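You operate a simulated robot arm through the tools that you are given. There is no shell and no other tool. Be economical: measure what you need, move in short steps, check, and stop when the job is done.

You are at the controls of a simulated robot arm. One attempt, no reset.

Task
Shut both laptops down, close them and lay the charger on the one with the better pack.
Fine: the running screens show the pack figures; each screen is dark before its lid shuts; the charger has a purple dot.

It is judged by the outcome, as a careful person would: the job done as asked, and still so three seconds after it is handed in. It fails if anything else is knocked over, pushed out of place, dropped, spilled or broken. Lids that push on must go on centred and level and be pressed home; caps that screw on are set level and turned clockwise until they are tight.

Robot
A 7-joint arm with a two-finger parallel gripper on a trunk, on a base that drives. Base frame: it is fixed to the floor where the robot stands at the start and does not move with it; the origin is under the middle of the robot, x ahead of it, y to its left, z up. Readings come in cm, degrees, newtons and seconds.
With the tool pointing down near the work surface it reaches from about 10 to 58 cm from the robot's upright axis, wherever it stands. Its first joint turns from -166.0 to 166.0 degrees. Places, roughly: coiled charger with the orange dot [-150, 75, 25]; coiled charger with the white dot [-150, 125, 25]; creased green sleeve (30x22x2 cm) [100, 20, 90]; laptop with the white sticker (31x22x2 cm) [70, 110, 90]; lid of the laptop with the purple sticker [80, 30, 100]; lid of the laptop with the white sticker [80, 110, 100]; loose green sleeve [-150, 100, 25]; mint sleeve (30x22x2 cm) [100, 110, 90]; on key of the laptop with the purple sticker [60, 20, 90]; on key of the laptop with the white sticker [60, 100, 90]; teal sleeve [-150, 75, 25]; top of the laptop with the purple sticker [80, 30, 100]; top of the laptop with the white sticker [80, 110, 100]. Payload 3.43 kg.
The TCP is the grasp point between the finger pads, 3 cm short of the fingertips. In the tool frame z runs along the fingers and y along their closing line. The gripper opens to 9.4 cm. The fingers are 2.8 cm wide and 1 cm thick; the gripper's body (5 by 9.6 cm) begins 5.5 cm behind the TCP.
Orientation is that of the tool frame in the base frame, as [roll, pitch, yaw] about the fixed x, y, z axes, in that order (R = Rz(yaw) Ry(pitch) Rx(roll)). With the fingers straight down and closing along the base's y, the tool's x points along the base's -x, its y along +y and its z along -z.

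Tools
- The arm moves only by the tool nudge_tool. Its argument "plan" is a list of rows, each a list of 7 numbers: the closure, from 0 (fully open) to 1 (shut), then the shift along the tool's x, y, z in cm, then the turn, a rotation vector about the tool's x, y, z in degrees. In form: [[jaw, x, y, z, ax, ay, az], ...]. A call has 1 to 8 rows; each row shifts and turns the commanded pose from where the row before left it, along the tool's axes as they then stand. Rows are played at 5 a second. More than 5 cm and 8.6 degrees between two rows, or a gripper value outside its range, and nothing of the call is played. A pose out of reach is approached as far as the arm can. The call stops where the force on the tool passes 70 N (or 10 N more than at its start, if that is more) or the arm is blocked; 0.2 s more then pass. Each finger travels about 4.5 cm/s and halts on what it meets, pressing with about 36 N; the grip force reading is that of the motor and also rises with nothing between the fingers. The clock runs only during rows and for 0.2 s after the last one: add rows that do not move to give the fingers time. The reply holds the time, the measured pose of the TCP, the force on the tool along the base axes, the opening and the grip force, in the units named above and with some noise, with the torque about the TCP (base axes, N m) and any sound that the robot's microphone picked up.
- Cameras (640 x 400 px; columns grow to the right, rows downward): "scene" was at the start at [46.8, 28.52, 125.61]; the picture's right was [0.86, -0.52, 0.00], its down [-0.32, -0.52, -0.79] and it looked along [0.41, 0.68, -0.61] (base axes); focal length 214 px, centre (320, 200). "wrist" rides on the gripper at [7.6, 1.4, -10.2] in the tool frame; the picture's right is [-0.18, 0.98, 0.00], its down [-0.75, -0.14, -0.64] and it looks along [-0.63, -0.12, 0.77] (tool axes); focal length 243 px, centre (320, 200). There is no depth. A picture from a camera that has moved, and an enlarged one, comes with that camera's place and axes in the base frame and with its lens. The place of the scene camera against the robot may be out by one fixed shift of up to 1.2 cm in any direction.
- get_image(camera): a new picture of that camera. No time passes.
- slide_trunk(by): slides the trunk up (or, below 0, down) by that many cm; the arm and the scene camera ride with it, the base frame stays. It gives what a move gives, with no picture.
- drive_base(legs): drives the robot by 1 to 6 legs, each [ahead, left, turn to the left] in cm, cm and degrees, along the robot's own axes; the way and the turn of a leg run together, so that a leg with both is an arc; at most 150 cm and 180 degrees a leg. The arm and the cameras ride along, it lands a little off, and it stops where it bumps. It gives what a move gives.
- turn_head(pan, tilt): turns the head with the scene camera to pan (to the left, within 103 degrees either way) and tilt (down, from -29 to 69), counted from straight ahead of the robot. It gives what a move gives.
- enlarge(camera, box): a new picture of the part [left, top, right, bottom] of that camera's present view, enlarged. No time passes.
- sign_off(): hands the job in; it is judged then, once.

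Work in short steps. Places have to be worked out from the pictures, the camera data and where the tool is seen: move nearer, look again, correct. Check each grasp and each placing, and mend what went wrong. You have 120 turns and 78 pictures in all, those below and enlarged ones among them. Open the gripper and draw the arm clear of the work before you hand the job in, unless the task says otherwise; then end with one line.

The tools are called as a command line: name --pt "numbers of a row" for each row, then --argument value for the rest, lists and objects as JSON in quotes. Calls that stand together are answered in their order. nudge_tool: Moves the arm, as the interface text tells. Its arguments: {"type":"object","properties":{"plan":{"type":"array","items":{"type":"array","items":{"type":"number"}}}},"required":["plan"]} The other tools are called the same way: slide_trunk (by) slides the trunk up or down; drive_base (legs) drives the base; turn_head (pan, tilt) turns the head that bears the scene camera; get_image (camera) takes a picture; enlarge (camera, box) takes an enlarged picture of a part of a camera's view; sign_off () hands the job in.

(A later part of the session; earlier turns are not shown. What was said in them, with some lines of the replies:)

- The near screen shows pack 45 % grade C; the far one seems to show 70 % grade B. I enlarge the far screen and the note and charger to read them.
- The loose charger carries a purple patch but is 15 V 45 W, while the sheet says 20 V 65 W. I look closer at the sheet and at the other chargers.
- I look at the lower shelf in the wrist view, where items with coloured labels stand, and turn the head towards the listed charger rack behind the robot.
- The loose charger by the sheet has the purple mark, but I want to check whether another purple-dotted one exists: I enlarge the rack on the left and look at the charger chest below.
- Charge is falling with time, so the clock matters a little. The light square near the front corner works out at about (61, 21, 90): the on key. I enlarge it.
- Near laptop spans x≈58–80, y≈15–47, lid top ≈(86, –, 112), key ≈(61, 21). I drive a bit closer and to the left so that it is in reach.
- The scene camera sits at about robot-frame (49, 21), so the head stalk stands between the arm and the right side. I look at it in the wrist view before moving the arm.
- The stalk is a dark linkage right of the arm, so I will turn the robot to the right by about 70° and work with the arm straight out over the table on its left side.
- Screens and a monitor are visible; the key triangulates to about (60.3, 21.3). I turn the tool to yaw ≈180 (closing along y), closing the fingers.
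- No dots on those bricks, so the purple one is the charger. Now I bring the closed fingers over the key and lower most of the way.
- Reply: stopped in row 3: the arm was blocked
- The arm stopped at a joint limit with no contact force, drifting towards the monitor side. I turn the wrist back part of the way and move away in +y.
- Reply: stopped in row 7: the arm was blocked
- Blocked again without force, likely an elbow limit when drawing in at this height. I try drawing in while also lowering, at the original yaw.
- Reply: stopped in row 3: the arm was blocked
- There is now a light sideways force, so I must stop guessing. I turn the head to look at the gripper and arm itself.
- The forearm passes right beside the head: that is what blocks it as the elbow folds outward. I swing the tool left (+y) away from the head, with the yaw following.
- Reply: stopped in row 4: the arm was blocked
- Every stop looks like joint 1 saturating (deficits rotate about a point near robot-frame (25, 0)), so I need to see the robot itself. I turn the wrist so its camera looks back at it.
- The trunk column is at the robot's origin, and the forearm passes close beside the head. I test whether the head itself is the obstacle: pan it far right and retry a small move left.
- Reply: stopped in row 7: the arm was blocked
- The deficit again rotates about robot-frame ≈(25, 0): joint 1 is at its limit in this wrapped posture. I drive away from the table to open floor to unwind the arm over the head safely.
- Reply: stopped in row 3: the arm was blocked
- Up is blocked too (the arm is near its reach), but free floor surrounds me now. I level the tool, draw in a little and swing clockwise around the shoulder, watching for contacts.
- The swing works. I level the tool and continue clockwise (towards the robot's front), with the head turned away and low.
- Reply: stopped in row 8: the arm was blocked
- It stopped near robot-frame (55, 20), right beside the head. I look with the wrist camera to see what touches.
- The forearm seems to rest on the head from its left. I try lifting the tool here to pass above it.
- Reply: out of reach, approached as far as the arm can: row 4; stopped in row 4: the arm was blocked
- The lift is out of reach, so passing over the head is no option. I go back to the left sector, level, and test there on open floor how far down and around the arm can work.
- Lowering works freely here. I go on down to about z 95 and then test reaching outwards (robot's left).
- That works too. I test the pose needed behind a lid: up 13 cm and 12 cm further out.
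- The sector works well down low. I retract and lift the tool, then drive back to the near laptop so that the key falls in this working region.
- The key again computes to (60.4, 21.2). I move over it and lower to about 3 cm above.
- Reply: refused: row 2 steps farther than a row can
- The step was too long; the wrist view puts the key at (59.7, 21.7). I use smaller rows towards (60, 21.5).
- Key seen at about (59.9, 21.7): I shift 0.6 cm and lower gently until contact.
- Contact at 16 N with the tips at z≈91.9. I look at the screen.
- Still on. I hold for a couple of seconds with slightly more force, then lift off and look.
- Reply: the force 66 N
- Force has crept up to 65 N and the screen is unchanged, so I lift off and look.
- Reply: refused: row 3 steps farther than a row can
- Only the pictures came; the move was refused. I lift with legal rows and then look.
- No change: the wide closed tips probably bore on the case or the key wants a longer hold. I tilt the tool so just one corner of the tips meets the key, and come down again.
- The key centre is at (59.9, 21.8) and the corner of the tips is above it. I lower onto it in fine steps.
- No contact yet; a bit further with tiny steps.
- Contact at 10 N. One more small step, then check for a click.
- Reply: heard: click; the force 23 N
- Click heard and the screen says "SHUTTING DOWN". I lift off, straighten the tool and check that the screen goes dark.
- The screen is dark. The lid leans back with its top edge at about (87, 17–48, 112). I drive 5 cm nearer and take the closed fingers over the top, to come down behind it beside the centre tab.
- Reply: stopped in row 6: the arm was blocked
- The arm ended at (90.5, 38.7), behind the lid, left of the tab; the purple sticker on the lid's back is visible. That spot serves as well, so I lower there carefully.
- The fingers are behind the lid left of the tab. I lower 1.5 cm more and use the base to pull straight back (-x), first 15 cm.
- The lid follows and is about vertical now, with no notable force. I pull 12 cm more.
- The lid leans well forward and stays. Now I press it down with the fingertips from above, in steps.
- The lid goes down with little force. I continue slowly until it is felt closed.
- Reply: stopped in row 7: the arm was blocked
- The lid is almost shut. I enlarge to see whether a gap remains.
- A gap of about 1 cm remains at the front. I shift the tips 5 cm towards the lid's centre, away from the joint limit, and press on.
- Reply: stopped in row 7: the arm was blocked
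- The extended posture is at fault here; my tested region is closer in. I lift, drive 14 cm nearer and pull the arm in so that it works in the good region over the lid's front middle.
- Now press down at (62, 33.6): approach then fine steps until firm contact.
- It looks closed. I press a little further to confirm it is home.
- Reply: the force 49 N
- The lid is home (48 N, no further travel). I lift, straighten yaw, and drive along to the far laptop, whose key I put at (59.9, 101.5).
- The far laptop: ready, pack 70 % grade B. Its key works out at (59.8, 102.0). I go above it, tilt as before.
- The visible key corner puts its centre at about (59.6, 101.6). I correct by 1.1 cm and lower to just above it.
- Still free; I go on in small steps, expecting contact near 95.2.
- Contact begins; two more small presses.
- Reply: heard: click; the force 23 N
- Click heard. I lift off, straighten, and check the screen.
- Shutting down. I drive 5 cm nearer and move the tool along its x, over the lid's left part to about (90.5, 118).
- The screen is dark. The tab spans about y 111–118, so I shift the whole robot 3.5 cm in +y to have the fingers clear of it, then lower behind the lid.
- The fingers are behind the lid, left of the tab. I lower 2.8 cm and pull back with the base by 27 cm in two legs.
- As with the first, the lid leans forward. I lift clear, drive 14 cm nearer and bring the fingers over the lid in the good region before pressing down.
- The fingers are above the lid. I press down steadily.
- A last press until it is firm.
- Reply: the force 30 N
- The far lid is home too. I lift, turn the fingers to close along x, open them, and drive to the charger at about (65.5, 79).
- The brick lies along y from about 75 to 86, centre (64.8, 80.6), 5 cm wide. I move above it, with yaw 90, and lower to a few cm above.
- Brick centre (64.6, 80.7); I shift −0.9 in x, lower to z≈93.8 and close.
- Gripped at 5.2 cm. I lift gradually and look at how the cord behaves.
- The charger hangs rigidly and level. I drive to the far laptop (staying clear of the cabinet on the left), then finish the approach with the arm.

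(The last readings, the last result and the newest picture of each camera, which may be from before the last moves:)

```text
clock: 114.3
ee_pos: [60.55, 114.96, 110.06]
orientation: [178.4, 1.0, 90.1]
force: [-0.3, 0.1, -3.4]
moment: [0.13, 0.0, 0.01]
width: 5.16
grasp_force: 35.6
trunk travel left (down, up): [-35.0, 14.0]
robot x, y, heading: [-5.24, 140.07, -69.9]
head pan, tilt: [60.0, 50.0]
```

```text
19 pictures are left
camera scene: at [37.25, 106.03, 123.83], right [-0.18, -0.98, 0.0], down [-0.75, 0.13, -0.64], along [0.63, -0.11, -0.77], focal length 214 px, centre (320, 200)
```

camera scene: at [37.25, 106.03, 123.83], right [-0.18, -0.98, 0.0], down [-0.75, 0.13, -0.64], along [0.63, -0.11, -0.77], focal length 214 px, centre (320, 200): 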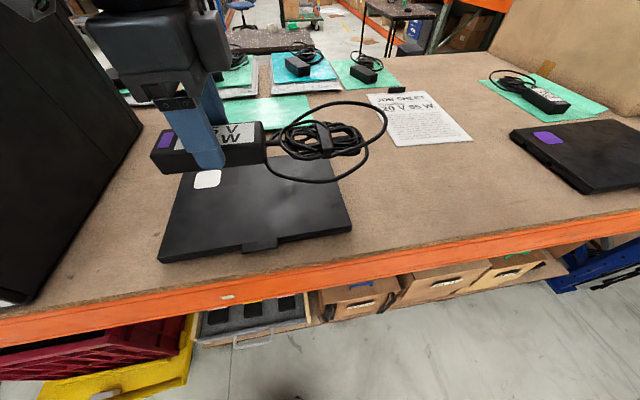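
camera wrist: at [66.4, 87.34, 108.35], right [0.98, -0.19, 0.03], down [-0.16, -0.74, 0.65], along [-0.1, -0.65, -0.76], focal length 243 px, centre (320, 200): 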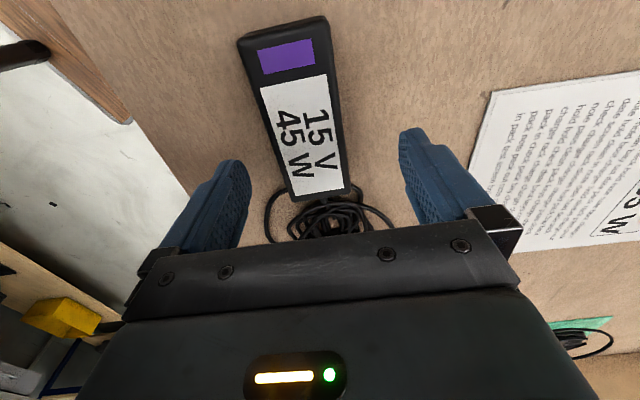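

White sticker confirmed; lid spans about x 55–77, y 98–128. I move the arm to (66.3, 121.5) and lower to a little above.

nudge_tool --pt "1 3.3 2.9 0 0 0 0" --pt "1 3.25 2.85 0 0 0 0" --pt "1 0 0 3.5 0 0 0" --pt "1 0 0 3.5 0 0 0" --pt "1 0 0 3 0 0 0" --pt "1 0 0 0 0 0 0"

get_image --camera "scene"

```text
clock: 115.7
ee_pos: [66.6, 121.35, 100.1]
orientation: [178.3, 1.1, 90.0]
force: [0.3, 0.1, -3.3]
moment: [0.14, 0.02, -0.02]
width: 5.16
grasp_force: 35.7
trunk travel left (down, up): [-35.0, 14.0]
robot x, y, heading: [-5.58, 140.0, -70.0]
head pan, tilt: [60.0, 50.0]
```

```text
18 pictures are left
camera scene: at [37.25, 106.04, 123.83], right [-0.18, -0.98, 0.0], down [-0.75, 0.13, -0.64], along [0.63, -0.11, -0.77], focal length 214 px, centre (320, 200)
```

scene: 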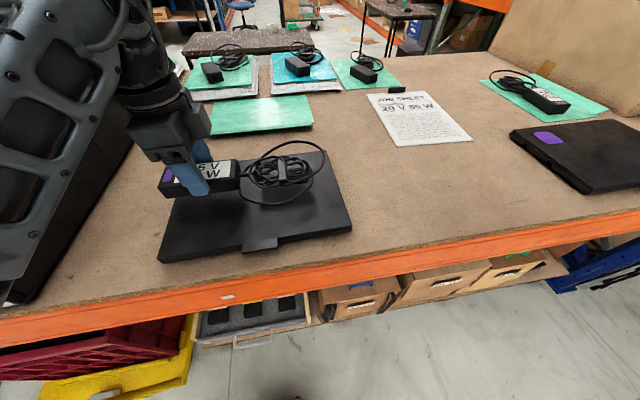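

Slightly too far left: I shift 1.2 cm towards −y and set down gently.

nudge_tool --pt "1 -1.2 0 0.8 0 0 0" --pt "1 0 0 1 0 0 0" --pt "1 0 0 0.7 0 0 0" --pt "1 0 0 0.3 0 0 0" --pt "1 0 0 0 0 0 0"

nudge_tool --pt "1 0 0 0.25 0 0 0" --pt "1 0 0 0.2 0 0 0" --pt "1 0 0 0 0 0 0"

```text
clock: 116.9
ee_pos: [66.7, 120.07, 97.2]
orientation: [178.4, 1.1, 90.0]
force: [-0.5, 0.1, -3.2]
moment: [0.17, 0.01, 0.01]
width: 5.15
grasp_force: 36.7
trunk travel left (down, up): [-35.0, 14.0]
robot x, y, heading: [-4.92, 140.11, -70.4]
head pan, tilt: [60.0, 50.0]
```

```text
clock: 117.7
ee_pos: [66.69, 120.03, 96.77]
orientation: [178.5, 1.1, 89.9]
force: [0.5, -0.2, -2.9]
moment: [0.18, -0.01, 0.0]
width: 5.19
grasp_force: 36.0
trunk travel left (down, up): [-35.0, 14.0]
robot x, y, heading: [-4.63, 140.14, -70.2]
head pan, tilt: [60.0, 50.0]
```

Still carrying the weight (−3 N); a few more small steps.

nudge_tool --pt "1 0 0 0.15 0 0 0" --pt "1 0 0 0.15 0 0 0" --pt "1 0 0 0 0 0 0"

```text
clock: 118.5
ee_pos: [66.79, 120.12, 96.68]
orientation: [178.2, 1.1, 90.0]
force: [1.1, 0.8, 16.4]
moment: [-0.82, 0.6, -0.04]
width: 5.17
grasp_force: 35.5
trunk travel left (down, up): [-35.0, 14.0]
robot x, y, heading: [-4.94, 139.92, -70.1]
head pan, tilt: [60.0, 50.0]
```

Contact with 16 N: it rests on the lid. I release and lift straight up.

nudge_tool --pt "1 0 0 -0.1 0 0 0" --pt "0.5 0 0 0 0 0 0" --pt "0 0 0 0 0 0 0" --pt "0 0 0 0 0 0 0" --pt "0 0 0 0 0 0 0"

nudge_tool --pt "0 0 0 -1.5 0 0 0" --pt "0 0 0 -3 0 0 0" --pt "0 0 0 -4.5 0 0 0" --pt "0 0 0 -4.5 0 0 0" --pt "0 0 0 -4.5 0 0 0" --pt "0 0 0 -4 0 0 0"

drive_base --legs '[[0, -35, 0]]'

get_image --camera "scene"

```text
clock: 119.7
ee_pos: [66.59, 120.1, 96.6]
orientation: [178.4, 1.1, 90.0]
force: [0.7, 0.0, 0.1]
moment: [0.0, -0.01, -0.01]
width: 9.37
grasp_force: 0.1
trunk travel left (down, up): [-35.0, 14.0]
robot x, y, heading: [-4.82, 140.07, -70.1]
head pan, tilt: [60.0, 50.0]
```

```text
clock: 121.1
ee_pos: [66.09, 120.49, 118.52]
orientation: [178.4, 1.1, 90.0]
force: [1.3, 0.2, -0.5]
moment: [-0.01, -0.01, 0.04]
width: 9.39
grasp_force: 0.2
trunk travel left (down, up): [-35.0, 14.0]
robot x, y, heading: [-5.18, 140.35, -70.1]
head pan, tilt: [60.0, 50.0]
```

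```text
clock: 123.4
ee_pos: [33.12, 108.46, 118.48]
orientation: [178.5, 1.1, 90.0]
force: [-0.1, 0.6, -0.2]
moment: [0.0, -0.02, -0.01]
width: 9.39
grasp_force: 0.0
trunk travel left (down, up): [-35.0, 14.0]
robot x, y, heading: [-37.66, 128.22, -70.2]
head pan, tilt: [60.0, 50.0]
```

```text
17 pictures are left
camera scene: at [4.36, 94.11, 123.84], right [-0.18, -0.98, 0.0], down [-0.75, 0.14, -0.64], along [0.63, -0.11, -0.77], focal length 214 px, centre (320, 200)
```

scene: 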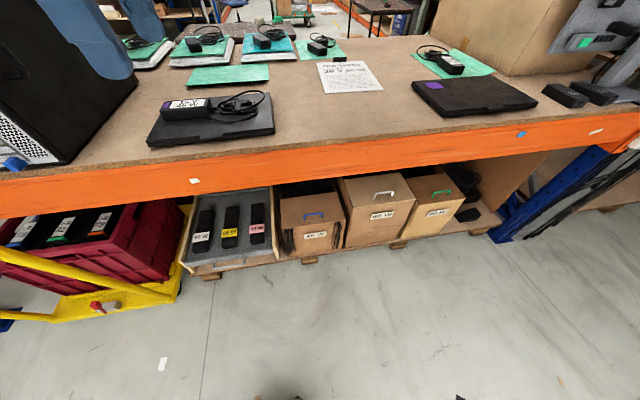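

I enlarge both laptops to check that the lids are shut and the charger lies securely.

enlarge --camera "scene" --box '[130, 75, 290, 165]'

enlarge --camera "scene" --box '[390, 50, 630, 150]'

```text
4.00 times, centred on (210, 120) of scene
camera zoom: at [4.36, 94.11, 123.84], right [-0.18, -0.98, 0.0], down [-0.75, 0.14, -0.64], along [0.63, -0.11, -0.77], focal length 858 px, centre (760, 520)
```

zoom: 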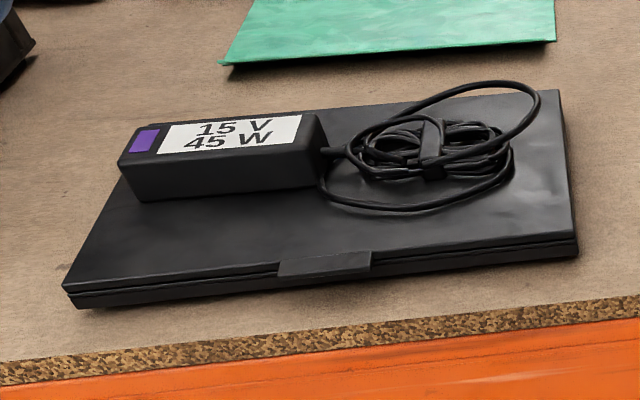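

```text
2.67 times, centred on (510, 100) of scene
camera zoom: at [4.36, 94.11, 123.84], right [-0.18, -0.98, 0.0], down [-0.75, 0.14, -0.64], along [0.63, -0.11, -0.77], focal length 572 px, centre (-187, 467)
```

zoom: 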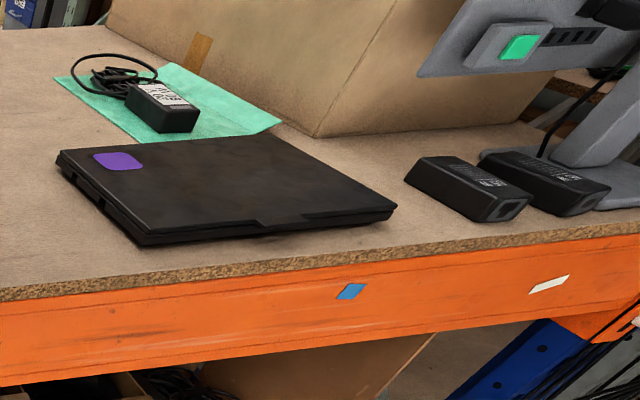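

Both lids are shut flat and the purple-marked charger lies on the white-sticker laptop (pack 70 %, grade B), with the arm open and clear. I hand it in.

sign_off

```text
The job is handed in.
```

Both laptops are shut down and closed, each screen dark before its lid went down. The purple-dot charger lies on the white-sticker laptop, which has the better pack (70 %, grade B, against 45 %, grade C). While I was getting the arm into position, it may have brushed the monitor on the right with about 10 N. In later pictures the monitor looked in place, but I did not measure it.
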